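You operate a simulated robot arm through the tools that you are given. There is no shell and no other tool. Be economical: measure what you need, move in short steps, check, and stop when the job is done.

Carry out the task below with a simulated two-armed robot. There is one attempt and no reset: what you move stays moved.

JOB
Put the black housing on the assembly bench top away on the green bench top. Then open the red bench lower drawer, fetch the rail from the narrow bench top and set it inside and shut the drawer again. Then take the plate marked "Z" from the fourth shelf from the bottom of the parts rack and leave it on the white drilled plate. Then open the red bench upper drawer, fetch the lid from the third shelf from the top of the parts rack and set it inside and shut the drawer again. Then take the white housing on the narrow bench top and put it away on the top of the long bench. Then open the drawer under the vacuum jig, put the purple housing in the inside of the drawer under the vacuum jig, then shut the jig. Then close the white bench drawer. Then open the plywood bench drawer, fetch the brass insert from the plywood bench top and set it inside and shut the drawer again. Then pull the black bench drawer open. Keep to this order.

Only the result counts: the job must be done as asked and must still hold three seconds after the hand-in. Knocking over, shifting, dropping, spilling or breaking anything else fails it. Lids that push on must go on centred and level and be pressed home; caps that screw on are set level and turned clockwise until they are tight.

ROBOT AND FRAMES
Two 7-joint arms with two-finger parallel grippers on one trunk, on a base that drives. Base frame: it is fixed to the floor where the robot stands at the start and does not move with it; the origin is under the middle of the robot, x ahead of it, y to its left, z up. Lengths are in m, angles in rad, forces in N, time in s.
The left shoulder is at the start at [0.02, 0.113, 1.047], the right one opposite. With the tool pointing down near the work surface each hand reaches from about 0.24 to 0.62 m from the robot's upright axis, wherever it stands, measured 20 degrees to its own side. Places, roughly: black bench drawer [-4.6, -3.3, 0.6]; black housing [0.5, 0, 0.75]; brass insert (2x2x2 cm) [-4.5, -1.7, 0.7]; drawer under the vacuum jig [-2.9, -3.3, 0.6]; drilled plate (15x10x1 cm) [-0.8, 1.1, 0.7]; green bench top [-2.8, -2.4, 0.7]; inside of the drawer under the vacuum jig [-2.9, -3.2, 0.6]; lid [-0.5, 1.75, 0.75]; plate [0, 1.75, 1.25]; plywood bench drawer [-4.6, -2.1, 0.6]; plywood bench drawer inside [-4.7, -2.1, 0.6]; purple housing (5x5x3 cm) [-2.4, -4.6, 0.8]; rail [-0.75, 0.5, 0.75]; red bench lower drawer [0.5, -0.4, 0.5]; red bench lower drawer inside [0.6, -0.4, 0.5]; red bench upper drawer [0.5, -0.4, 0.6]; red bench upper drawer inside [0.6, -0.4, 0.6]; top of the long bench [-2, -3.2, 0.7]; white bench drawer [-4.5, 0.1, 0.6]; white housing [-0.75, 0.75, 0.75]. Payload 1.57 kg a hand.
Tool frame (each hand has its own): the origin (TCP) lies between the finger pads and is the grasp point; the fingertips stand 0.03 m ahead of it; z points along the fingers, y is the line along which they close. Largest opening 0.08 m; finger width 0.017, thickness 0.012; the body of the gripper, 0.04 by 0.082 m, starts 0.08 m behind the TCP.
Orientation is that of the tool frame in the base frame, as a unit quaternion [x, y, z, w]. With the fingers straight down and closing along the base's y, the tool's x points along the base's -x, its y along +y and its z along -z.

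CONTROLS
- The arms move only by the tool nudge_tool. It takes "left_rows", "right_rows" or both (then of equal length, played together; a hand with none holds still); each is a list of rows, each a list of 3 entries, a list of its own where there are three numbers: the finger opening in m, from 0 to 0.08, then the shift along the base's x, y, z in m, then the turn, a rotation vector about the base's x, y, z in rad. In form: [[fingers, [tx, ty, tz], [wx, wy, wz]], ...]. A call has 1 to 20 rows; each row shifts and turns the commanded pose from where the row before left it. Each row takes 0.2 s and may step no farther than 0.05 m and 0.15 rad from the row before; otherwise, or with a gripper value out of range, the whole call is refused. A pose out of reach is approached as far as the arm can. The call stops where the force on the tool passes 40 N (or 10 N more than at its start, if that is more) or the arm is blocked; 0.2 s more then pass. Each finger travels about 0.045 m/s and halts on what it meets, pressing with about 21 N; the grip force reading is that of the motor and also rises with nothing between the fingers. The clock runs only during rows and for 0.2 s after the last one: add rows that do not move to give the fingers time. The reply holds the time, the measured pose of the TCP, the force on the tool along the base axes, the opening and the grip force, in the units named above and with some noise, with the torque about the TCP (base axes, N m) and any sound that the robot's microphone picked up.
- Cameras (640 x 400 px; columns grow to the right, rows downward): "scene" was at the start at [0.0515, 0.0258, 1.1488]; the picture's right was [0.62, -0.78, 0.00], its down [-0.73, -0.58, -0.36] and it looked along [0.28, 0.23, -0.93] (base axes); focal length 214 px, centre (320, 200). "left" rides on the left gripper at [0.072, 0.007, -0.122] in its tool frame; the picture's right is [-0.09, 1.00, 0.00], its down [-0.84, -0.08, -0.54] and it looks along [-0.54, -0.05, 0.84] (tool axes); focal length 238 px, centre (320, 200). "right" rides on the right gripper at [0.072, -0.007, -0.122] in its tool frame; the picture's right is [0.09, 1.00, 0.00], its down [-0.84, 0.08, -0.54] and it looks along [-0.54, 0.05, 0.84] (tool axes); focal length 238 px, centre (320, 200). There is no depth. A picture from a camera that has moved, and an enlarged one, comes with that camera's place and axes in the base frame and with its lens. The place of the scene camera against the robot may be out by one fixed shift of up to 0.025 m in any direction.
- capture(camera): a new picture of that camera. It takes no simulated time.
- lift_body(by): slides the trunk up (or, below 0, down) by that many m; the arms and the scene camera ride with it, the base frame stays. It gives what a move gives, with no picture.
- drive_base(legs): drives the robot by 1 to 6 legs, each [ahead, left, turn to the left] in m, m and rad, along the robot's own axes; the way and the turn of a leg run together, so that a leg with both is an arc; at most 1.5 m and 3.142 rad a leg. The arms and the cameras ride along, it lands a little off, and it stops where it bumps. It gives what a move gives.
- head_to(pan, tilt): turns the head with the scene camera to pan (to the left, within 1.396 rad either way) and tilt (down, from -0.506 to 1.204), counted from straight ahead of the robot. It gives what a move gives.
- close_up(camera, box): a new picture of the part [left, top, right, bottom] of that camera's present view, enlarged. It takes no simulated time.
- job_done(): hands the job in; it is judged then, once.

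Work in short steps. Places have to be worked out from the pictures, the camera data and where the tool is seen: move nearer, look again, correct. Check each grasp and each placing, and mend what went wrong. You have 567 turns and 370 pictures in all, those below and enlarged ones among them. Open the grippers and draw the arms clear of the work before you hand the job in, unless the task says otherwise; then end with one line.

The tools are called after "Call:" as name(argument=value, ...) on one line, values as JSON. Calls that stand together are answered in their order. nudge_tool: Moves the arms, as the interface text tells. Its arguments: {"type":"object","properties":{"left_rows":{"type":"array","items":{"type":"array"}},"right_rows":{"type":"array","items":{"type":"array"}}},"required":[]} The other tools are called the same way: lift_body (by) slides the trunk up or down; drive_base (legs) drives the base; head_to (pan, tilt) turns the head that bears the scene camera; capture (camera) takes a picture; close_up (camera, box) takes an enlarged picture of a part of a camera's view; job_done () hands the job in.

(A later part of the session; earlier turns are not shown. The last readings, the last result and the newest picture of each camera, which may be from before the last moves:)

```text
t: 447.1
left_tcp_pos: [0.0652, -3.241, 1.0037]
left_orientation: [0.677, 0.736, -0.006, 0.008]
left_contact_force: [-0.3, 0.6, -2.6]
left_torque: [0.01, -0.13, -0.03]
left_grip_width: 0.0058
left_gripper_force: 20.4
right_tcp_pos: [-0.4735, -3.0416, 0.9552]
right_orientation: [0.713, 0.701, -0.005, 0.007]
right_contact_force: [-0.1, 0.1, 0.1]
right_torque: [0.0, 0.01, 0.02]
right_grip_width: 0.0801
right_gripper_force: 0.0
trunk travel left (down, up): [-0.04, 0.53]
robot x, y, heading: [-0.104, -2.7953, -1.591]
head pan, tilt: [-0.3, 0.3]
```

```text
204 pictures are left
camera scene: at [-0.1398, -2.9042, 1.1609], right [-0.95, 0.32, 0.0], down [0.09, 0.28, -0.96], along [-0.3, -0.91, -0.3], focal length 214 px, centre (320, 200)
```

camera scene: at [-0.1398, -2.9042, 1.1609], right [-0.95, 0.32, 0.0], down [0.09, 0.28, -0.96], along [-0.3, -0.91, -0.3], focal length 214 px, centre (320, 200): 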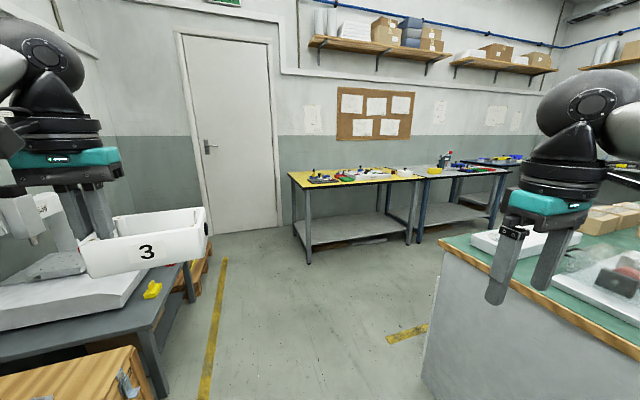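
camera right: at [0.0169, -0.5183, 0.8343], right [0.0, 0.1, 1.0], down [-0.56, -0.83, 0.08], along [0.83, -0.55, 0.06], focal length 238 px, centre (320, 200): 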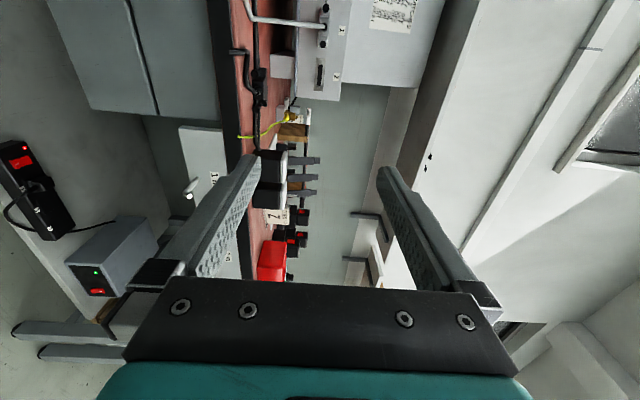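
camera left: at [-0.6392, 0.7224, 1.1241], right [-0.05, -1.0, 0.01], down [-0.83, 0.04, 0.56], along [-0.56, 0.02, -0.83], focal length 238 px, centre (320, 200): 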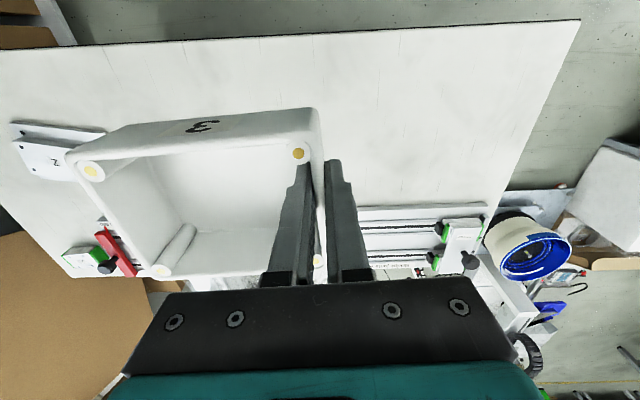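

The long bench spans x from -0.85 westward, y -2.88…-3.47. I'll turn to face its east end and approach to look for a free spot.

Call:
drive_base(legs=[[0, 0, -1.55], [0.2, 0.38, 0]])

Call:
head_to(pan=0.0, tilt=0.6)

Call:
capture(camera="scene")

Call:
capture(camera="left")

```text
t: 453.4
left_tcp_pos: [-0.7447, -3.3561, 1.0038]
left_orientation: [0.998, 0.061, -0.01, 0.002]
left_contact_force: [0.4, 0.7, -2.5]
left_torque: [-0.13, -0.05, 0.01]
left_grip_width: 0.0058
left_gripper_force: 20.8
right_tcp_pos: [-0.5637, -2.8104, 0.9549]
right_orientation: [1.0, 0.009, -0.009, 0.001]
right_contact_force: [0.0, 0.1, 0.3]
right_torque: [0.0, 0.01, 0.02]
right_grip_width: 0.08
right_gripper_force: 0.1
trunk travel left (down, up): [-0.04, 0.53]
robot x, y, heading: [-0.3091, -3.1662, -3.131]
head pan, tilt: [-0.3, 0.3]
```

```text
t: 454.2
left_tcp_pos: [-0.7447, -3.3554, 1.0044]
left_orientation: [0.998, 0.06, -0.01, 0.003]
left_contact_force: [0.4, 0.1, -2.1]
left_torque: [-0.13, -0.04, 0.02]
left_grip_width: 0.0058
left_gripper_force: 21.5
right_tcp_pos: [-0.5659, -2.8099, 0.9558]
right_orientation: [1.0, 0.008, -0.009, 0.0]
right_contact_force: [0.0, 0.4, 0.5]
right_torque: [0.01, -0.03, 0.02]
right_grip_width: 0.0801
right_gripper_force: 0.0
trunk travel left (down, up): [-0.04, 0.53]
robot x, y, heading: [-0.3092, -3.1691, -3.133]
head pan, tilt: [0.0, 0.6]
```

```text
203 pictures are left
camera scene: at [-0.4087, -3.1778, 1.1335], right [-0.01, 1.0, 0.0], down [0.56, 0.01, -0.83], along [-0.83, -0.01, -0.56], focal length 214 px, centre (320, 200)
```

scene: 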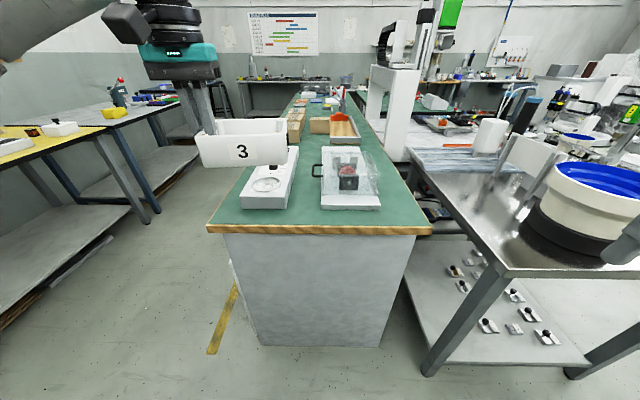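

```text
202 pictures are left
camera left: at [-0.6705, -3.3523, 1.1238], right [0.03, -1.0, 0.01], down [-0.83, -0.02, 0.56], along [-0.56, -0.02, -0.83], focal length 238 px, centre (320, 200)
```

left: 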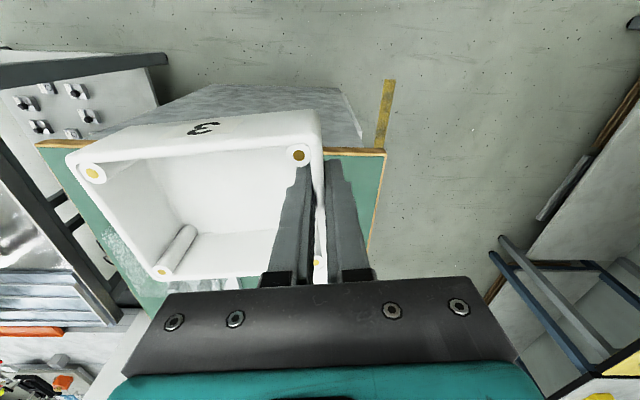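

The end is crowded. I'll enlarge the bench top to find a free area further along.

Call:
close_up(camera="scene", box=[200, 70, 440, 230])

```text
2.50 times, centred on (320, 150) of scene
camera zoom: at [-0.4087, -3.1778, 1.1335], right [-0.01, 1.0, 0.0], down [0.56, 0.01, -0.83], along [-0.83, -0.01, -0.56], focal length 536 px, centre (320, 325)
```

zoom: 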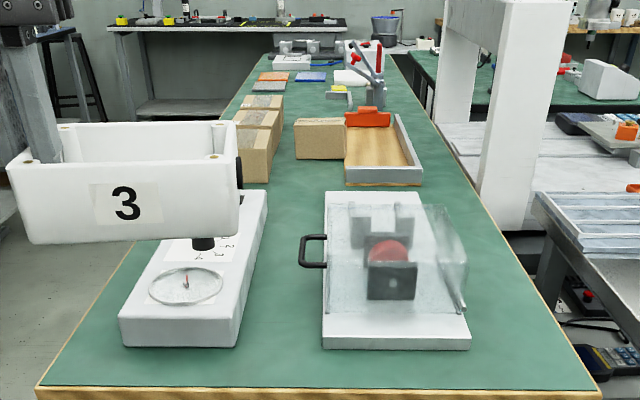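

The free areas near this end are too narrow. I'll go round into the aisle south of the long bench and look at it from there.

Call:
drive_base(legs=[[0.03, 0.8, 0], [0.9, 0, 0]])

Call:
head_to(pan=-0.9, tilt=0.4)

Call:
capture(camera="scene")

Call:
head_to(pan=0.5, tilt=0.4)

Call:
capture(camera="scene")

```text
t: 462.8
left_tcp_pos: [-1.6673, -4.1665, 1.0036]
left_orientation: [0.998, 0.065, -0.011, 0.003]
left_contact_force: [-1.0, 0.0, -1.9]
left_torque: [-0.13, -0.01, -0.06]
left_grip_width: 0.0057
left_gripper_force: 21.0
right_tcp_pos: [-1.4914, -3.6215, 0.9548]
right_orientation: [1.0, 0.012, -0.009, 0.001]
right_contact_force: [0.2, -0.6, 0.2]
right_torque: [-0.01, -0.01, 0.01]
right_grip_width: 0.08
right_gripper_force: 0.1
trunk travel left (down, up): [-0.04, 0.53]
robot x, y, heading: [-1.2351, -3.9782, -3.122]
head pan, tilt: [0.0, 0.6]
```

```text
t: 464.0
left_tcp_pos: [-1.6655, -4.1677, 1.0037]
left_orientation: [0.998, 0.065, -0.011, 0.004]
left_contact_force: [0.1, 0.3, -2.0]
left_torque: [-0.13, -0.03, 0.0]
left_grip_width: 0.0059
left_gripper_force: 20.6
right_tcp_pos: [-1.4905, -3.621, 0.9555]
right_orientation: [1.0, 0.013, -0.009, 0.001]
right_contact_force: [0.3, -0.6, -0.1]
right_torque: [-0.02, 0.01, 0.01]
right_grip_width: 0.0798
right_gripper_force: 0.0
trunk travel left (down, up): [-0.04, 0.53]
robot x, y, heading: [-1.2314, -3.9768, -3.121]
head pan, tilt: [-0.901, 0.4]
```

```text
200 pictures are left
camera scene: at [-1.3028, -3.9139, 1.1516], right [0.77, 0.64, 0.0], down [0.25, -0.3, -0.92], along [-0.59, 0.71, -0.39], focal length 214 px, centre (320, 200)
```

scene: 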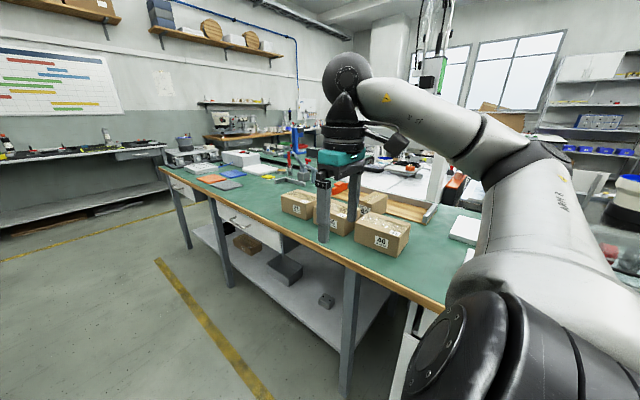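

```text
t: 465.6
left_tcp_pos: [-1.6667, -4.1674, 1.0033]
left_orientation: [0.998, 0.065, -0.01, 0.003]
left_contact_force: [0.1, -0.3, -2.1]
left_torque: [-0.14, -0.04, -0.03]
left_grip_width: 0.006
left_gripper_force: 20.8
right_tcp_pos: [-1.4915, -3.6199, 0.9569]
right_orientation: [1.0, 0.013, -0.009, 0.001]
right_contact_force: [0.5, 0.2, -0.5]
right_torque: [0.01, -0.02, 0.0]
right_grip_width: 0.08
right_gripper_force: 0.0
trunk travel left (down, up): [-0.04, 0.53]
robot x, y, heading: [-1.2334, -3.9785, -3.121]
head pan, tilt: [0.499, 0.4]
```

```text
199 pictures are left
camera scene: at [-1.3242, -4.0312, 1.1516], right [-0.5, 0.87, 0.0], down [0.34, 0.19, -0.92], along [-0.8, -0.46, -0.39], focal length 214 px, centre (320, 200)
```

scene: 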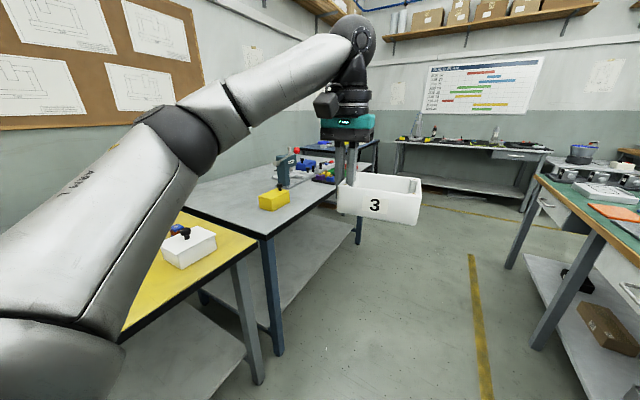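

There's a clear green area around (-2.1, -3.36). I'll drive to x≈-1.93 and turn to face the bench.

Call:
drive_base(legs=[[0.7, 0, 0], [0, 0, -1.59], [0.08, 0, 0]])

Call:
head_to(pan=0.1, tilt=0.8)

Call:
capture(camera="scene")

Call:
capture(camera="left")

```text
t: 473.9
left_tcp_pos: [-2.1291, -3.476, 1.0043]
left_orientation: [0.749, -0.662, -0.009, -0.005]
left_contact_force: [-0.4, 1.0, -2.6]
left_torque: [-0.01, 0.16, -0.04]
left_grip_width: 0.006
left_gripper_force: 21.1
right_tcp_pos: [-1.5845, -3.6552, 0.9561]
right_orientation: [0.714, -0.7, -0.007, -0.006]
right_contact_force: [0.5, -0.5, 0.0]
right_torque: [0.04, -0.01, 0.03]
right_grip_width: 0.0799
right_gripper_force: 0.0
trunk travel left (down, up): [-0.04, 0.53]
robot x, y, heading: [-1.9434, -3.911, 1.59]
head pan, tilt: [0.499, 0.4]
```

```text
t: 474.8
left_tcp_pos: [-2.1296, -3.4748, 1.0046]
left_orientation: [0.75, -0.661, -0.01, -0.005]
left_contact_force: [0.0, 0.5, -2.0]
left_torque: [-0.04, 0.1, 0.04]
left_grip_width: 0.0057
left_gripper_force: 20.8
right_tcp_pos: [-1.5833, -3.6538, 0.956]
right_orientation: [0.715, -0.699, -0.006, -0.004]
right_contact_force: [0.1, 0.0, 0.1]
right_torque: [-0.01, 0.01, 0.03]
right_grip_width: 0.0799
right_gripper_force: 0.0
trunk travel left (down, up): [-0.04, 0.53]
robot x, y, heading: [-1.9374, -3.9131, 1.587]
head pan, tilt: [0.099, 0.799]
```

```text
198 pictures are left
camera scene: at [-1.9524, -3.8308, 1.1166], right [0.99, 0.12, 0.0], down [0.08, -0.71, -0.7], along [-0.08, 0.69, -0.72], focal length 214 px, centre (320, 200)
```

scene: 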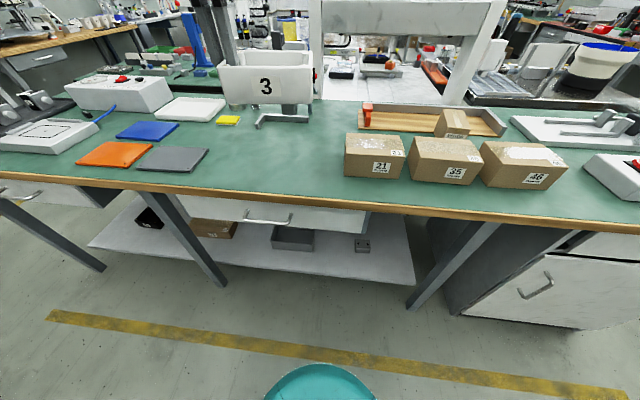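

```text
197 pictures are left
camera left: at [-2.1265, -3.5503, 1.1239], right [-1.0, -0.03, 0.01], down [-0.02, 0.83, 0.56], along [-0.02, 0.56, -0.83], focal length 238 px, centre (320, 200)
```

left: 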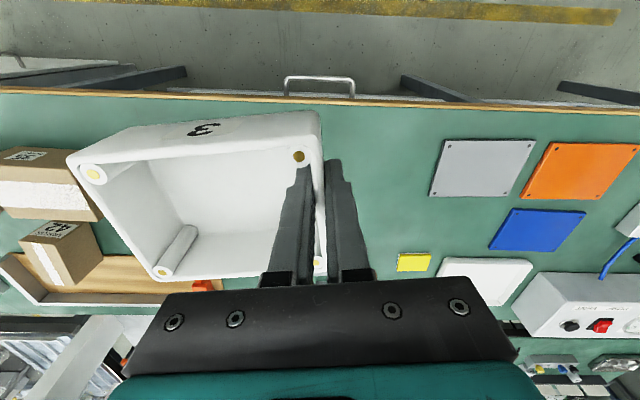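

The patch between the grey plate and box 21 is free. I'll move the housing over (-2.16, -3.36) and descend.

Call:
nudge_tool(left_rows=[[0.0, [-0.005, 0.03, -0.02], [0, 0, 0]], [0.0, [-0.005, 0.03, -0.03], [0, 0, 0]], [0.0, [-0.005, 0.03, -0.03], [0, 0, 0]], [0.0, [-0.005, 0.025, -0.03], [0, 0, 0]], [0.0, [-0.005, 0, -0.04], [0, 0, 0]], [0.0, [0, 0, -0.035], [0, 0, 0]], [0.0, [0, 0, 0], [0, 0, 0]]])

Call:
capture(camera="left")

Call:
capture(camera="scene")

```text
t: 476.4
left_tcp_pos: [-2.1561, -3.3596, 0.8175]
left_orientation: [0.749, -0.662, -0.01, -0.005]
left_contact_force: [0.5, 0.0, -1.9]
left_torque: [-0.05, 0.11, -0.01]
left_grip_width: 0.006
left_gripper_force: 21.1
right_tcp_pos: [-1.5846, -3.6549, 0.9557]
right_orientation: [0.714, -0.7, -0.007, -0.005]
right_contact_force: [-0.2, 0.1, -0.2]
right_torque: [0.01, 0.01, 0.02]
right_grip_width: 0.08
right_gripper_force: 0.1
trunk travel left (down, up): [-0.04, 0.53]
robot x, y, heading: [-1.9392, -3.9112, 1.58]
head pan, tilt: [0.099, 0.799]
```

```text
196 pictures are left
camera left: at [-2.1525, -3.4352, 0.9378], right [-1.0, -0.03, 0.01], down [-0.02, 0.83, 0.56], along [-0.02, 0.56, -0.83], focal length 238 px, centre (320, 200)
```

left: 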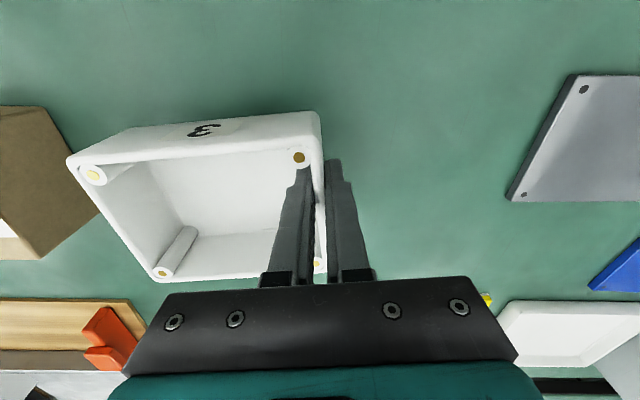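

```text
195 pictures are left
camera scene: at [-1.9524, -3.8308, 1.1165], right [0.99, 0.12, 0.0], down [0.08, -0.71, -0.7], along [-0.08, 0.69, -0.72], focal length 214 px, centre (320, 200)
```

scene: 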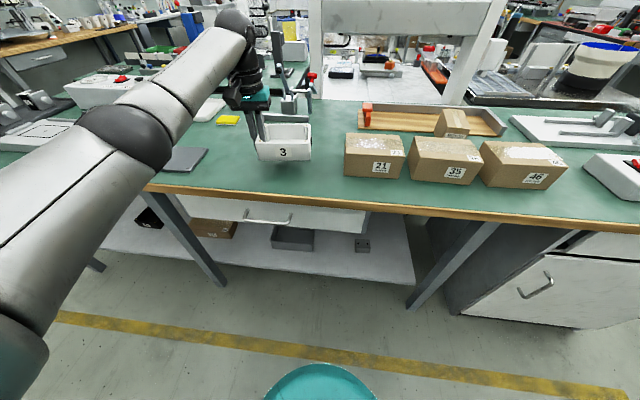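

Clear around. Stepping down to the bench.

Call:
nudge_tool(left_rows=[[0.0, [0, 0, -0.015], [0, 0, 0]], [0.0, [0, 0, -0.012], [0, 0, 0]], [0.0, [0, 0, 0], [0, 0, 0]]])

Call:
nudge_tool(left_rows=[[0.0, [0, 0, -0.004], [0, 0, 0]], [0.0, [0, 0, -0.004], [0, 0, 0]], [0.0, [0, 0, 0], [0, 0, 0]]])

```text
t: 477.2
left_tcp_pos: [-2.1561, -3.3607, 0.7915]
left_orientation: [0.749, -0.662, -0.01, -0.004]
left_contact_force: [-0.2, 0.5, -3.4]
left_torque: [-0.04, 0.12, 0.02]
left_grip_width: 0.006
left_gripper_force: 21.1
right_tcp_pos: [-1.584, -3.6545, 0.9556]
right_orientation: [0.715, -0.699, -0.007, -0.005]
right_contact_force: [0.8, -0.4, -0.2]
right_torque: [-0.01, 0.01, 0.0]
right_grip_width: 0.0796
right_gripper_force: 0.0
trunk travel left (down, up): [-0.04, 0.53]
robot x, y, heading: [-1.9415, -3.9106, 1.588]
head pan, tilt: [0.099, 0.799]
```

```text
t: 478.0
left_tcp_pos: [-2.1553, -3.3592, 0.7841]
left_orientation: [0.75, -0.662, -0.009, -0.005]
left_contact_force: [0.0, 0.2, -1.1]
left_torque: [-0.07, 0.13, -0.03]
left_grip_width: 0.0059
left_gripper_force: 21.1
right_tcp_pos: [-1.5834, -3.6538, 0.9556]
right_orientation: [0.715, -0.699, -0.007, -0.005]
right_contact_force: [0.0, -0.1, 1.0]
right_torque: [0.01, -0.03, -0.01]
right_grip_width: 0.0801
right_gripper_force: 0.1
trunk travel left (down, up): [-0.04, 0.53]
robot x, y, heading: [-1.9392, -3.913, 1.587]
head pan, tilt: [0.099, 0.799]
```

Call:
nudge_tool(left_rows=[[0.0, [0, 0, -0.003], [0, 0, 0]], [0.0, [0, 0, -0.002], [0, 0, 0]], [0.0, [0, 0, 0], [0, 0, 0]]])

```text
t: 478.8
left_tcp_pos: [-2.1543, -3.3611, 0.78]
left_orientation: [0.75, -0.662, -0.009, -0.006]
left_contact_force: [-0.9, 0.1, 0.4]
left_torque: [-0.04, -0.16, 0.01]
left_grip_width: 0.0057
left_gripper_force: 20.8
right_tcp_pos: [-1.5845, -3.6546, 0.9562]
right_orientation: [0.715, -0.699, -0.007, -0.006]
right_contact_force: [0.1, -0.1, 0.3]
right_torque: [0.05, 0.0, 0.03]
right_grip_width: 0.0799
right_gripper_force: 0.0
trunk travel left (down, up): [-0.04, 0.53]
robot x, y, heading: [-1.9413, -3.9128, 1.582]
head pan, tilt: [0.099, 0.799]
```

Weight has come off: it's resting on the bench. Open slightly and rise straight up.

Call:
nudge_tool(left_rows=[[0.0, [0, 0, -0.001], [0, 0, 0]], [0.035, [0, 0, 0], [0, 0, 0]], [0.035, [0, 0, 0], [0, 0, 0]], [0.035, [0, 0, 0], [0, 0, 0]], [0.035, [0, 0, 0.03], [0, 0, 0]], [0.035, [0, 0, 0.04], [0, 0, 0]], [0.06, [0, -0.01, 0.045], [0, 0, 0]], [0.08, [0, -0.02, 0.045], [0, 0, 0]], [0.08, [0, -0.03, 0.03], [0, 0, 0]], [0.08, [0, -0.03, 0.02], [0, 0, 0]]])

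Call:
capture(camera="left")

```text
t: 481.0
left_tcp_pos: [-2.1559, -3.4534, 0.9867]
left_orientation: [0.751, -0.661, -0.009, -0.004]
left_contact_force: [0.2, -0.1, 0.1]
left_torque: [-0.01, 0.0, 0.01]
left_grip_width: 0.0802
left_gripper_force: 0.0
right_tcp_pos: [-1.584, -3.6539, 0.9552]
right_orientation: [0.715, -0.699, -0.007, -0.006]
right_contact_force: [0.6, 0.0, 0.2]
right_torque: [0.01, 0.03, 0.0]
right_grip_width: 0.0799
right_gripper_force: 0.1
trunk travel left (down, up): [-0.04, 0.53]
robot x, y, heading: [-1.9401, -3.9126, 1.589]
head pan, tilt: [0.099, 0.799]
```

```text
194 pictures are left
camera left: at [-2.153, -3.5284, 1.1074], right [-1.0, -0.03, 0.01], down [-0.02, 0.83, 0.56], along [-0.02, 0.56, -0.83], focal length 238 px, centre (320, 200)
```

left: 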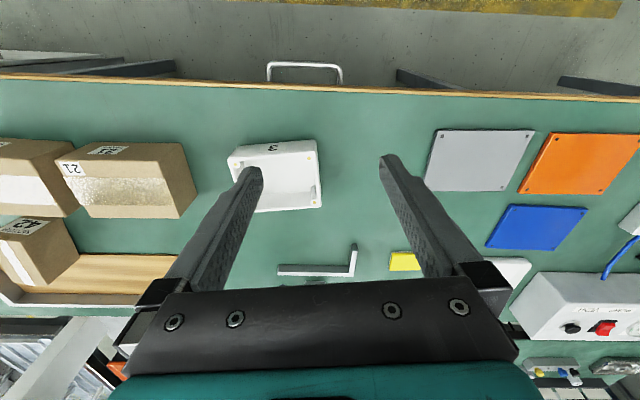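

The white housing is on the long bench. Next the drawer under the vacuum jig: I'll strafe to x≈-2.77 and look.

Call:
drive_base(legs=[[-0.06, 0.83, 0]])

Call:
head_to(pan=0.0, tilt=0.8)

Call:
capture(camera="scene")

Call:
capture(camera="left")

```text
t: 485.4
left_tcp_pos: [-2.964, -3.5306, 0.9881]
left_orientation: [0.752, -0.659, -0.01, -0.005]
left_contact_force: [0.1, 0.0, 0.5]
left_torque: [-0.02, 0.01, 0.01]
left_grip_width: 0.0801
left_gripper_force: 0.1
right_tcp_pos: [-2.3909, -3.7272, 0.9564]
right_orientation: [0.716, -0.698, -0.008, -0.006]
right_contact_force: [-1.0, -0.2, 0.6]
right_torque: [0.02, -0.02, 0.0]
right_grip_width: 0.0798
right_gripper_force: 0.0
trunk travel left (down, up): [-0.04, 0.53]
robot x, y, heading: [-2.7454, -3.9853, 1.595]
head pan, tilt: [0.099, 0.799]
```

```text
t: 486.0
left_tcp_pos: [-2.9636, -3.531, 0.9875]
left_orientation: [0.752, -0.659, -0.01, -0.005]
left_contact_force: [-0.4, -0.6, 0.1]
left_torque: [-0.01, -0.04, 0.0]
left_grip_width: 0.0799
left_gripper_force: 0.0
right_tcp_pos: [-2.3921, -3.7274, 0.956]
right_orientation: [0.717, -0.697, -0.007, -0.005]
right_contact_force: [-0.4, 0.2, 0.3]
right_torque: [0.03, -0.04, 0.0]
right_grip_width: 0.0799
right_gripper_force: 0.1
trunk travel left (down, up): [-0.04, 0.53]
robot x, y, heading: [-2.7478, -3.9832, 1.595]
head pan, tilt: [0.0, 0.799]
```

```text
193 pictures are left
camera scene: at [-2.7501, -3.9065, 1.1165], right [1.0, 0.02, 0.0], down [0.02, -0.72, -0.7], along [-0.02, 0.7, -0.72], focal length 214 px, centre (320, 200)
```

scene: 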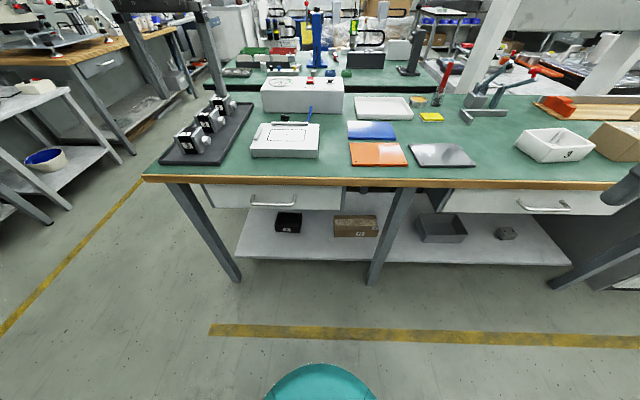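

```text
192 pictures are left
camera left: at [-2.9606, -3.6052, 1.1073], right [-1.0, -0.04, 0.01], down [-0.03, 0.83, 0.56], along [-0.03, 0.56, -0.83], focal length 238 px, centre (320, 200)
```

left: 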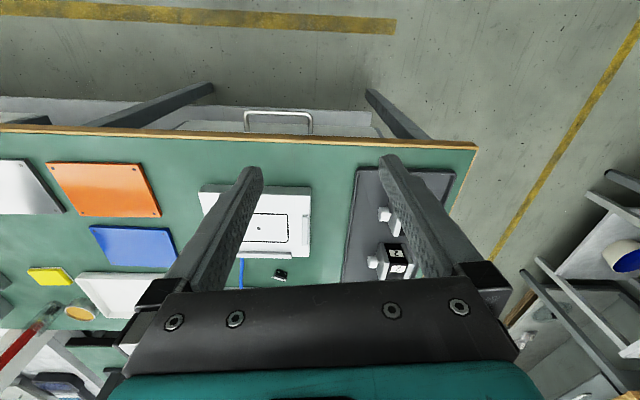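

The drawer's bar handle is at about (-2.897, -3.50, 0.68), slightly outside the bench edge (y≈-3.473), so a fingers-down grasp is possible. I'll yaw the left hand -97° and move above the bar.

Call:
nudge_tool(left_rows=[[0.08, [0.006, 0, 0], [0, 0, -0.142]], [0.08, [0.006, 0, 0], [0, 0, -0.142]], [0.08, [0.006, 0, 0], [0, 0, -0.142]], [0.08, [0.006, 0, 0], [0, 0, -0.142]], [0.08, [0.006, 0, 0], [0, 0, -0.142]], [0.08, [0.006, 0, -0.01], [0, 0, -0.142]], [0.08, [0.006, 0, -0.01], [0, 0, -0.142]], [0.08, [0.006, 0, -0.01], [0, 0, -0.142]], [0.08, [0.006, 0, -0.01], [0, 0, -0.142]], [0.08, [0.006, 0, -0.01], [0, 0, -0.142]], [0.08, [0.006, 0, -0.01], [0, 0, -0.142]], [0.08, [0, 0, -0.01], [0, 0, -0.14]], [0.08, [0, 0, 0], [0, 0, 0]]])

Call:
capture(camera="left")

```text
t: 488.8
left_tcp_pos: [-2.8995, -3.5302, 0.9176]
left_orientation: [0.001, 1.0, 0.003, 0.011]
left_contact_force: [-0.6, -0.4, -0.2]
left_torque: [0.01, -0.03, 0.01]
left_grip_width: 0.0802
left_gripper_force: 0.0
right_tcp_pos: [-2.3897, -3.7279, 0.9549]
right_orientation: [0.716, -0.698, -0.007, -0.005]
right_contact_force: [-0.3, 0.7, 0.1]
right_torque: [-0.04, -0.01, -0.01]
right_grip_width: 0.0797
right_gripper_force: 0.1
trunk travel left (down, up): [-0.04, 0.53]
robot x, y, heading: [-2.7485, -3.9879, 1.596]
head pan, tilt: [0.0, 0.799]
```

```text
191 pictures are left
camera left: at [-2.9726, -3.5244, 1.0374], right [0.1, 1.0, 0.01], down [0.83, -0.08, 0.56], along [0.56, -0.05, -0.83], focal length 238 px, centre (320, 200)
```

left: 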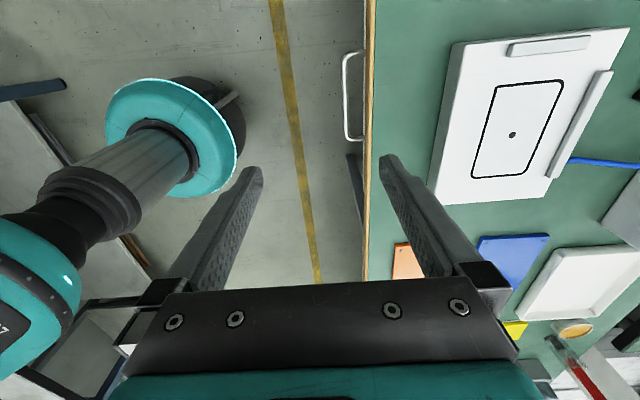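

The gap between bar and bench edge is only a finger's thickness, so I'll use the forward-pointing grasp instead. Backing 7 cm, then pitching the hand forward while lowering.

Call:
drive_base(legs=[[-0.08, 0, 0]])

Call:
nudge_tool(left_rows=[[0.05, [0, -0.005, -0.01], [0.143, 0, 0]], [0.05, [0, -0.005, -0.01], [0.143, 0, 0]], [0.05, [0, -0.005, -0.015], [0.143, 0, 0]], [0.05, [0, 0, -0.015], [0.143, 0, 0]], [0.05, [0, 0, -0.02], [0.143, 0, 0]], [0.05, [0, 0, -0.02], [0.143, 0, 0]], [0.05, [0, 0, -0.02], [0.143, 0, 0]], [0.05, [0, 0, -0.02], [0.143, 0, 0]], [0.05, [0, 0, -0.02], [0.143, 0, 0]], [0.05, [0, 0, -0.02], [0.143, 0, 0]], [0.05, [0, 0, -0.02], [0.143, 0, 0]]])

Call:
capture(camera="left")

```text
t: 489.9
left_tcp_pos: [-2.8954, -3.6116, 0.9174]
left_orientation: [0.001, 1.0, 0.003, 0.011]
left_contact_force: [0.2, 0.0, 0.3]
left_torque: [0.02, -0.03, -0.02]
left_grip_width: 0.0802
left_gripper_force: 0.1
right_tcp_pos: [-2.3887, -3.8088, 0.9561]
right_orientation: [0.717, -0.697, -0.008, -0.006]
right_contact_force: [0.2, 0.4, 0.2]
right_torque: [0.0, -0.03, -0.01]
right_grip_width: 0.0799
right_gripper_force: 0.0
trunk travel left (down, up): [-0.04, 0.53]
robot x, y, heading: [-2.7466, -4.0703, 1.592]
head pan, tilt: [0.0, 0.799]
```

```text
t: 492.3
left_tcp_pos: [-2.8967, -3.6244, 0.7266]
left_orientation: [0.008, 0.705, 0.709, 0.008]
left_contact_force: [0.1, 0.1, 0.7]
left_torque: [0.0, -0.02, 0.0]
left_grip_width: 0.0501
left_gripper_force: 0.0
right_tcp_pos: [-2.39, -3.8085, 0.956]
right_orientation: [0.717, -0.697, -0.007, -0.006]
right_contact_force: [0.3, 0.9, -0.1]
right_torque: [0.01, 0.01, 0.01]
right_grip_width: 0.0799
right_gripper_force: 0.1
trunk travel left (down, up): [-0.04, 0.53]
robot x, y, heading: [-2.7414, -4.0667, 1.596]
head pan, tilt: [0.0, 0.799]
```

```text
190 pictures are left
camera left: at [-2.9713, -3.7454, 0.7319], right [0.09, -0.01, 1.0], down [0.82, -0.56, -0.08], along [0.56, 0.83, -0.04], focal length 238 px, centre (320, 200)
```

left: 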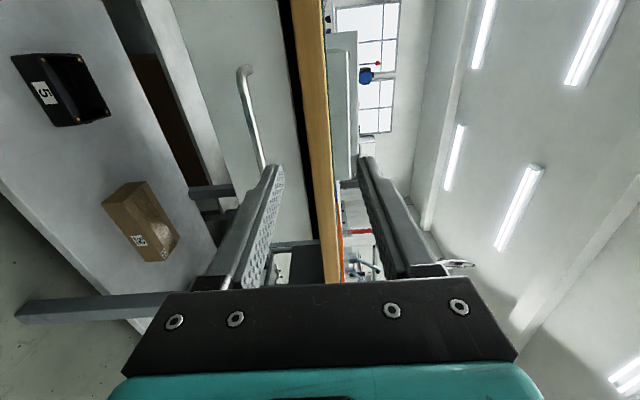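

The bar is at z≈0.658. Lowering to that height and checking.

Call:
nudge_tool(left_rows=[[0.05, [0, 0, -0.034], [0, 0, 0]], [0.05, [0, 0, -0.034], [0, 0, 0]], [0.05, [0, 0.03, 0], [0, 0, 0]], [0.05, [0, 0, 0], [0, 0, 0]]])

Call:
capture(camera="left")

```text
t: 493.3
left_tcp_pos: [-2.897, -3.5962, 0.6561]
left_orientation: [0.008, 0.705, 0.709, 0.007]
left_contact_force: [0.7, 0.0, 0.0]
left_torque: [-0.01, -0.01, 0.0]
left_grip_width: 0.05
left_gripper_force: 0.1
right_tcp_pos: [-2.3893, -3.8082, 0.9551]
right_orientation: [0.716, -0.698, -0.006, -0.005]
right_contact_force: [0.4, -0.8, -0.6]
right_torque: [0.02, 0.03, 0.0]
right_grip_width: 0.08
right_gripper_force: 0.0
trunk travel left (down, up): [-0.04, 0.53]
robot x, y, heading: [-2.7415, -4.0696, 1.59]
head pan, tilt: [0.0, 0.799]
```

```text
189 pictures are left
camera left: at [-2.9712, -3.7171, 0.6634], right [0.09, -0.01, 1.0], down [0.83, -0.56, -0.08], along [0.56, 0.83, -0.05], focal length 238 px, centre (320, 200)
```

left: 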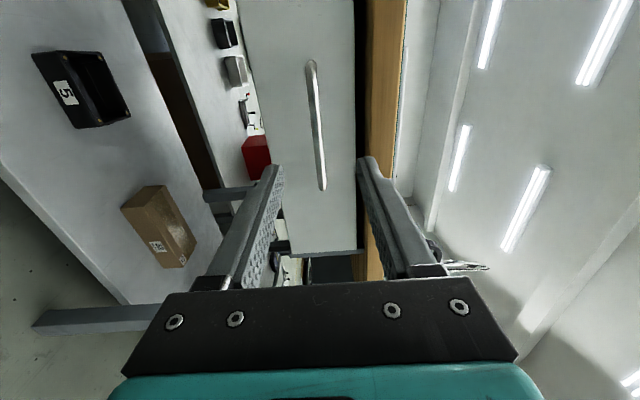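

Aligned. I'll drive 5 cm forward, then advance the fingers over the bar and close.

Call:
drive_base(legs=[[0.05, 0, 0]])

Call:
nudge_tool(left_rows=[[0.05, [0, 0.02, 0], [0, 0, 0]], [0.05, [0, 0.013, 0], [0, 0, 0]], [0.05, [0, 0, 0], [0, 0, 0]]])

Call:
capture(camera="left")

```text
t: 494.2
left_tcp_pos: [-2.9, -3.5476, 0.6578]
left_orientation: [0.007, 0.705, 0.71, 0.007]
left_contact_force: [-0.3, 0.4, 0.0]
left_torque: [0.02, 0.01, -0.02]
left_grip_width: 0.0499
left_gripper_force: 0.0
right_tcp_pos: [-2.3902, -3.7592, 0.9546]
right_orientation: [0.717, -0.697, -0.007, -0.006]
right_contact_force: [0.0, -0.2, -0.4]
right_torque: [-0.01, 0.01, -0.01]
right_grip_width: 0.0801
right_gripper_force: 0.0
trunk travel left (down, up): [-0.04, 0.53]
robot x, y, heading: [-2.7441, -4.0197, 1.594]
head pan, tilt: [0.0, 0.799]
```

```text
t: 495.0
left_tcp_pos: [-2.8978, -3.5138, 0.6587]
left_orientation: [0.008, 0.705, 0.709, 0.007]
left_contact_force: [0.3, -0.3, 0.2]
left_torque: [0.0, 0.0, -0.02]
left_grip_width: 0.0498
left_gripper_force: 0.0
right_tcp_pos: [-2.3893, -3.76, 0.9554]
right_orientation: [0.717, -0.697, -0.007, -0.005]
right_contact_force: [0.2, -0.5, 0.6]
right_torque: [-0.03, 0.01, -0.01]
right_grip_width: 0.08
right_gripper_force: 0.1
trunk travel left (down, up): [-0.04, 0.53]
robot x, y, heading: [-2.7425, -4.0196, 1.591]
head pan, tilt: [0.0, 0.799]
```

```text
188 pictures are left
camera left: at [-2.973, -3.6343, 0.6648], right [0.09, -0.01, 1.0], down [0.83, -0.56, -0.08], along [0.56, 0.83, -0.05], focal length 238 px, centre (320, 200)
```

left: 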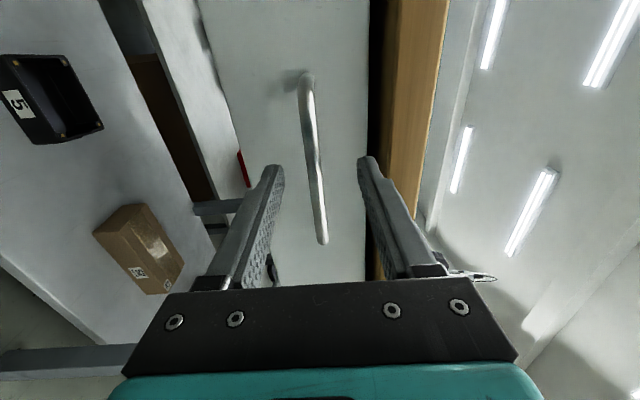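

Bar between the fingers. Close and pull by backing 8 cm.

Call:
nudge_tool(left_rows=[[0.05, [0, 0.004, -0.002], [0, 0, 0]], [0.0, [0, 0, 0], [0, 0, 0]], [0.0, [0, 0, 0], [0, 0, 0]], [0.0, [0, 0, 0], [0, 0, 0]], [0.0, [0, 0, 0], [0, 0, 0]]])

Call:
drive_base(legs=[[-0.08, 0, 0]])

Call:
capture(camera="scene")

```text
t: 496.2
left_tcp_pos: [-2.8982, -3.5097, 0.6566]
left_orientation: [0.008, 0.705, 0.709, 0.007]
left_contact_force: [-0.3, 0.3, -6.2]
left_torque: [-0.1, -0.06, 0.07]
left_grip_width: 0.0098
left_gripper_force: 28.2
right_tcp_pos: [-2.3904, -3.7592, 0.955]
right_orientation: [0.717, -0.697, -0.007, -0.005]
right_contact_force: [0.2, 1.0, 0.3]
right_torque: [0.03, 0.0, 0.01]
right_grip_width: 0.08
right_gripper_force: 0.0
trunk travel left (down, up): [-0.04, 0.53]
robot x, y, heading: [-2.7431, -4.0182, 1.597]
head pan, tilt: [0.0, 0.799]
```

```text
t: 497.3
left_tcp_pos: [-2.8989, -3.5897, 0.6551]
left_orientation: [0.007, 0.705, 0.709, 0.005]
left_contact_force: [-7.9, -2.1, -10.8]
left_torque: [-0.21, -0.02, -0.04]
left_grip_width: 0.0098
left_gripper_force: 28.2
right_tcp_pos: [-2.3897, -3.8355, 0.9568]
right_orientation: [0.716, -0.698, -0.007, -0.005]
right_contact_force: [-0.4, -0.1, 0.2]
right_torque: [0.02, 0.02, 0.01]
right_grip_width: 0.0801
right_gripper_force: 0.0
trunk travel left (down, up): [-0.04, 0.53]
robot x, y, heading: [-2.7425, -4.097, 1.592]
head pan, tilt: [0.0, 0.799]
```

```text
187 pictures are left
camera scene: at [-2.7484, -4.0161, 1.1164], right [1.0, 0.02, 0.0], down [0.02, -0.72, -0.7], along [-0.02, 0.7, -0.72], focal length 214 px, centre (320, 200)
```

scene: 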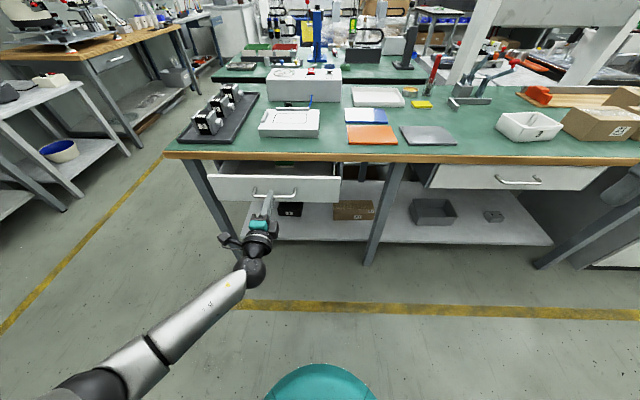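

It opens. I'll pull with the arm 9 cm and the base 5 cm more.

Call:
nudge_tool(left_rows=[[0.0, [0, -0.02, 0], [0, 0, 0]], [0.0, [0, -0.02, 0], [0, 0, 0]], [0.0, [0, -0.02, 0], [0, 0, 0]], [0.0, [0, -0.02, 0], [0, 0, 0]], [0.0, [0, -0.01, 0], [0, 0, 0]]])

Call:
drive_base(legs=[[-0.05, 0, 0]])

Call:
nudge_tool(left_rows=[[0.05, [0, 0, 0], [0, 0, 0]], [0.05, [0, 0, 0], [0, 0, 0]], [0.05, [0, 0, 0], [0, 0, 0]], [0.05, [0, 0, 0], [0, 0, 0]]])

Call:
capture(camera="scene")

```text
t: 498.5
left_tcp_pos: [-2.899, -3.6797, 0.6549]
left_orientation: [0.006, 0.706, 0.708, 0.004]
left_contact_force: [-3.3, -0.9, 1.6]
left_torque: [0.04, -0.09, 0.5]
left_grip_width: 0.0099
left_gripper_force: 28.2
right_tcp_pos: [-2.3889, -3.8384, 0.9557]
right_orientation: [0.716, -0.698, -0.007, -0.006]
right_contact_force: [-0.6, 0.2, 0.4]
right_torque: [-0.02, 0.03, -0.01]
right_grip_width: 0.08
right_gripper_force: 0.0
trunk travel left (down, up): [-0.04, 0.53]
robot x, y, heading: [-2.7428, -4.0957, 1.591]
head pan, tilt: [0.0, 0.799]
```

```text
t: 499.4
left_tcp_pos: [-2.8991, -3.7286, 0.6554]
left_orientation: [0.006, 0.705, 0.709, 0.004]
left_contact_force: [-13.8, -1.1, 0.0]
left_torque: [-0.03, -0.05, -0.02]
left_grip_width: 0.0098
left_gripper_force: 28.1
right_tcp_pos: [-2.3881, -3.888, 0.956]
right_orientation: [0.717, -0.697, -0.006, -0.006]
right_contact_force: [-0.5, 0.3, -0.7]
right_torque: [0.03, -0.01, 0.0]
right_grip_width: 0.08
right_gripper_force: 0.1
trunk travel left (down, up): [-0.04, 0.53]
robot x, y, heading: [-2.7427, -4.1484, 1.593]
head pan, tilt: [0.0, 0.799]
```

```text
t: 500.4
left_tcp_pos: [-2.8985, -3.7299, 0.657]
left_orientation: [0.006, 0.706, 0.708, 0.004]
left_contact_force: [0.1, 0.3, 0.1]
left_torque: [0.0, -0.03, 0.0]
left_grip_width: 0.05
left_gripper_force: 0.1
right_tcp_pos: [-2.3882, -3.887, 0.9553]
right_orientation: [0.717, -0.697, -0.007, -0.005]
right_contact_force: [-0.1, 0.4, 0.3]
right_torque: [0.0, -0.03, 0.01]
right_grip_width: 0.0801
right_gripper_force: 0.0
trunk travel left (down, up): [-0.04, 0.53]
robot x, y, heading: [-2.7397, -4.1526, 1.59]
head pan, tilt: [0.0, 0.799]
```

```text
186 pictures are left
camera scene: at [-2.7466, -4.0663, 1.1165], right [1.0, 0.02, 0.0], down [0.02, -0.72, -0.7], along [-0.02, 0.7, -0.72], focal length 214 px, centre (320, 200)
```

scene: 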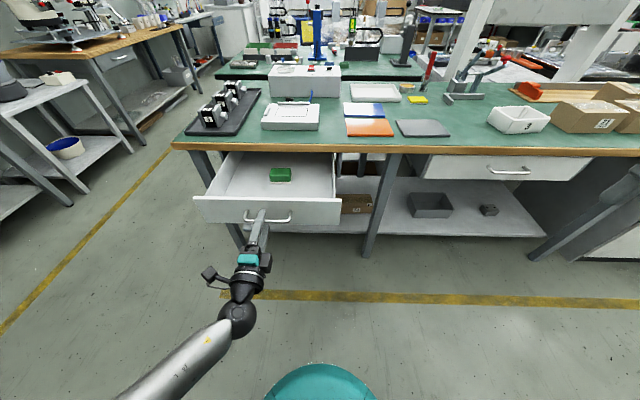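

The drawer is open 22 cm; a green box already lies inside toward the right. I'll slide the fingers off the bar to +x, rise and level the hand.

Call:
drive_base(legs=[[0, -0.12, 0]])

Call:
nudge_tool(left_rows=[[0.05, [0, 0, 0.05], [0, 0, 0]], [0.05, [0, 0, 0.05], [0, 0, 0]], [0.08, [0, 0, 0.03], [-0.143, 0, 0]], [0.08, [0, 0, 0.03], [-0.143, 0, 0]], [0.08, [0, 0, 0.03], [-0.143, 0, 0]], [0.08, [0, 0, 0.03], [-0.143, 0, 0]], [0.08, [0, 0, 0.02], [-0.143, 0, 0]], [0.08, [0, 0, 0.02], [-0.143, 0, 0]], [0.08, [0, 0, 0.02], [-0.143, 0, 0]], [0.08, [0, 0, 0.02], [-0.143, 0, 0]], [0.08, [0, 0, 0.02], [-0.143, 0, 0]], [0.08, [0, 0, 0.02], [-0.143, 0, 0]], [0.08, [0, 0, 0.02], [-0.143, 0, 0]]])

Call:
nudge_tool(left_rows=[[0.08, [0, 0, 0], [0, 0, 0.143]], [0.08, [0, 0, 0], [0, 0, 0.143]], [0.08, [0, 0, 0], [0, 0, 0.143]], [0.08, [0, 0, 0], [0, 0, 0.143]], [0.08, [0, 0, 0], [0, 0, 0.143]], [0.08, [0, 0, 0], [0, 0, 0.143]], [0.08, [0, 0, 0], [0, 0, 0.143]], [0.08, [0, 0, 0], [0, 0, 0.143]], [0.08, [0, 0, 0], [0, 0, 0.143]], [0.08, [0, 0, 0], [0, 0, 0.143]], [0.08, [0, 0, 0], [0, 0, 0.143]]])

Call:
head_to(pan=-1.39, tilt=0.6)

Call:
capture(camera="scene")

```text
t: 501.6
left_tcp_pos: [-2.7809, -3.7264, 0.6559]
left_orientation: [0.006, 0.706, 0.708, 0.003]
left_contact_force: [0.0, 0.0, -0.5]
left_torque: [-0.01, 0.01, 0.03]
left_grip_width: 0.0501
left_gripper_force: 0.0
right_tcp_pos: [-2.2683, -3.8829, 0.955]
right_orientation: [0.718, -0.696, -0.007, -0.005]
right_contact_force: [-0.6, -0.6, 0.0]
right_torque: [0.0, 0.02, 0.02]
right_grip_width: 0.0802
right_gripper_force: 0.0
trunk travel left (down, up): [-0.04, 0.53]
robot x, y, heading: [-2.6254, -4.1446, 1.591]
head pan, tilt: [0.0, 0.799]
```

```text
t: 504.4
left_tcp_pos: [-2.7788, -3.7187, 1.0132]
left_orientation: [0.002, 1.0, 0.001, 0.008]
left_contact_force: [-0.3, 0.2, 0.3]
left_torque: [0.02, 0.01, -0.05]
left_grip_width: 0.0797
left_gripper_force: 0.1
left hand out of reach, approached as far as the arm can: row 5
right_tcp_pos: [-2.2686, -3.8861, 0.9551]
right_orientation: [0.718, -0.696, -0.006, -0.005]
right_contact_force: [0.3, 0.7, -0.2]
right_torque: [-0.02, -0.01, -0.01]
right_grip_width: 0.08
right_gripper_force: 0.1
trunk travel left (down, up): [-0.04, 0.53]
robot x, y, heading: [-2.6229, -4.1467, 1.599]
head pan, tilt: [0.0, 0.799]
```

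```text
t: 506.8
left_tcp_pos: [-2.7809, -3.7158, 1.0141]
left_orientation: [-0.707, 0.707, 0.006, 0.003]
left_contact_force: [0.1, 0.6, 0.4]
left_torque: [0.02, -0.01, 0.0]
left_grip_width: 0.0802
left_gripper_force: 0.1
right_tcp_pos: [-2.2696, -3.8832, 0.9556]
right_orientation: [0.717, -0.697, -0.007, -0.005]
right_contact_force: [0.3, -0.5, 0.6]
right_torque: [-0.06, 0.02, -0.04]
right_grip_width: 0.0799
right_gripper_force: 0.0
trunk travel left (down, up): [-0.04, 0.53]
robot x, y, heading: [-2.6222, -4.1469, 1.601]
head pan, tilt: [0.0, 0.799]
```

```text
t: 508.3
left_tcp_pos: [-2.7809, -3.7167, 1.0141]
left_orientation: [-0.706, 0.708, 0.005, 0.004]
left_contact_force: [-0.5, -0.4, 0.2]
left_torque: [-0.03, 0.0, 0.0]
left_grip_width: 0.0799
left_gripper_force: 0.1
right_tcp_pos: [-2.2695, -3.8843, 0.9557]
right_orientation: [0.717, -0.697, -0.007, -0.005]
right_contact_force: [0.5, 0.2, 0.0]
right_torque: [0.01, -0.02, -0.02]
right_grip_width: 0.08
right_gripper_force: 0.1
trunk travel left (down, up): [-0.04, 0.53]
robot x, y, heading: [-2.6257, -4.1431, 1.595]
head pan, tilt: [-1.389, 0.6]
```

```text
185 pictures are left
camera scene: at [-2.5399, -4.1261, 1.1334], right [0.2, -0.98, 0.0], down [-0.55, -0.12, -0.83], along [0.81, 0.17, -0.56], focal length 214 px, centre (320, 200)
```

scene: 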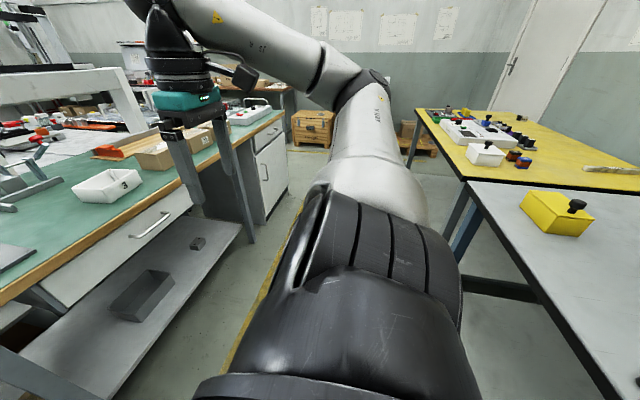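

The purple housing should be on the grey table behind me. I'll raise the trunk a bit and turn around to face south.

Call:
lift_body(by=0.1)

Call:
drive_base(legs=[[0.04, 0, 0], [0, 0, -1.58], [0, 0, -1.585]])

Call:
head_to(pan=0.2, tilt=0.8)

Call:
capture(camera="scene")

Call:
capture(camera="left")

```text
t: 509.7
left_tcp_pos: [-2.7797, -3.7164, 1.1132]
left_orientation: [-0.707, 0.707, 0.006, 0.003]
left_contact_force: [0.4, 0.4, -0.4]
left_torque: [0.04, 0.0, 0.0]
left_grip_width: 0.0802
left_gripper_force: 0.1
right_tcp_pos: [-2.2695, -3.8848, 1.0559]
right_orientation: [0.717, -0.697, -0.006, -0.005]
right_contact_force: [1.1, -0.8, -0.6]
right_torque: [-0.01, -0.02, 0.02]
right_grip_width: 0.0801
right_gripper_force: 0.0
trunk travel left (down, up): [-0.14, 0.43]
robot x, y, heading: [-2.6206, -4.1457, 1.596]
head pan, tilt: [-1.389, 0.6]
```

```text
t: 518.1
left_tcp_pos: [-2.4569, -4.5284, 1.113]
left_orientation: [0.698, 0.716, -0.003, 0.005]
left_contact_force: [-0.4, 0.7, 0.5]
left_torque: [0.03, 0.02, 0.02]
left_grip_width: 0.0801
left_gripper_force: 0.0
right_tcp_pos: [-2.972, -4.3757, 1.0558]
right_orientation: [0.686, 0.727, -0.005, 0.007]
right_contact_force: [-0.5, -0.5, -0.4]
right_torque: [0.0, 0.0, 0.03]
right_grip_width: 0.08
right_gripper_force: 0.1
trunk travel left (down, up): [-0.14, 0.43]
robot x, y, heading: [-2.6266, -4.1057, -1.518]
head pan, tilt: [-1.389, 0.6]
```

```text
t: 519.8
left_tcp_pos: [-2.458, -4.5283, 1.1137]
left_orientation: [0.697, 0.717, -0.003, 0.005]
left_contact_force: [-0.1, 0.5, 0.7]
left_torque: [-0.01, 0.04, -0.01]
left_grip_width: 0.0801
left_gripper_force: 0.0
right_tcp_pos: [-2.9719, -4.3757, 1.0556]
right_orientation: [0.686, 0.727, -0.005, 0.008]
right_contact_force: [-1.0, 0.8, 0.0]
right_torque: [0.01, 0.02, 0.01]
right_grip_width: 0.0798
right_gripper_force: 0.0
trunk travel left (down, up): [-0.14, 0.43]
robot x, y, heading: [-2.6281, -4.1056, -1.517]
head pan, tilt: [0.201, 0.799]
```

```text
184 pictures are left
camera scene: at [-2.6065, -4.2024, 1.2165], right [-0.97, -0.25, 0.0], down [-0.18, 0.69, -0.7], along [0.17, -0.68, -0.72], focal length 214 px, centre (320, 200)
```

scene: 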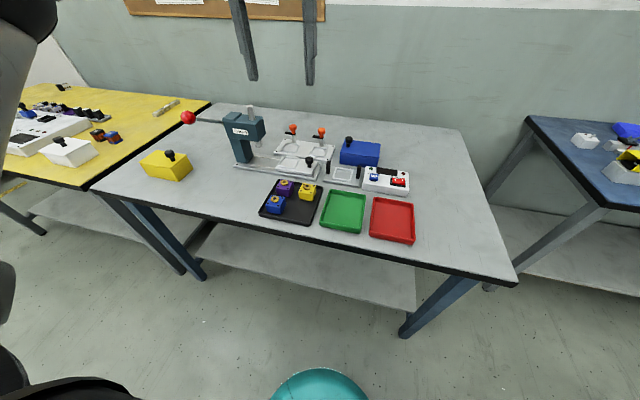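

```text
183 pictures are left
camera left: at [-2.4522, -4.4556, 1.2343], right [1.0, -0.07, 0.0], down [-0.06, -0.83, 0.55], along [-0.03, -0.55, -0.83], focal length 238 px, centre (320, 200)
```

left: 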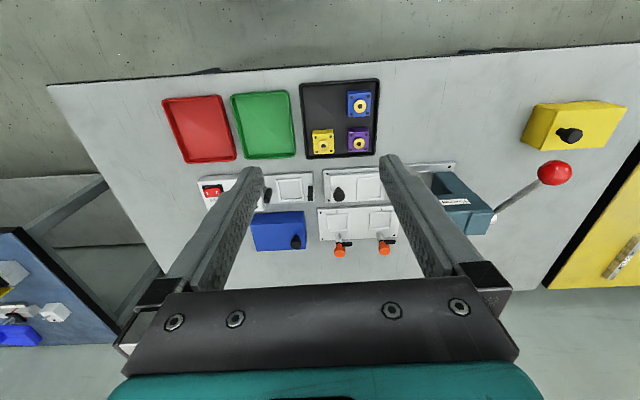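

The purple housing sits on a black tray with a blue and a yellow one. I'll enlarge it.

Call:
close_up(camera="left", box=[290, 70, 400, 170])

```text
4.00 times, centred on (345, 120) of left
camera zoom: at [-2.4522, -4.4556, 1.2343], right [1.0, -0.07, 0.0], down [-0.06, -0.83, 0.55], along [-0.03, -0.55, -0.83], focal length 953 px, centre (220, 520)
```

zoom: 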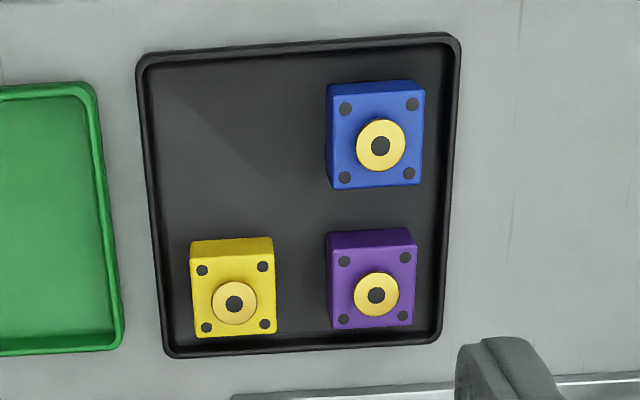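

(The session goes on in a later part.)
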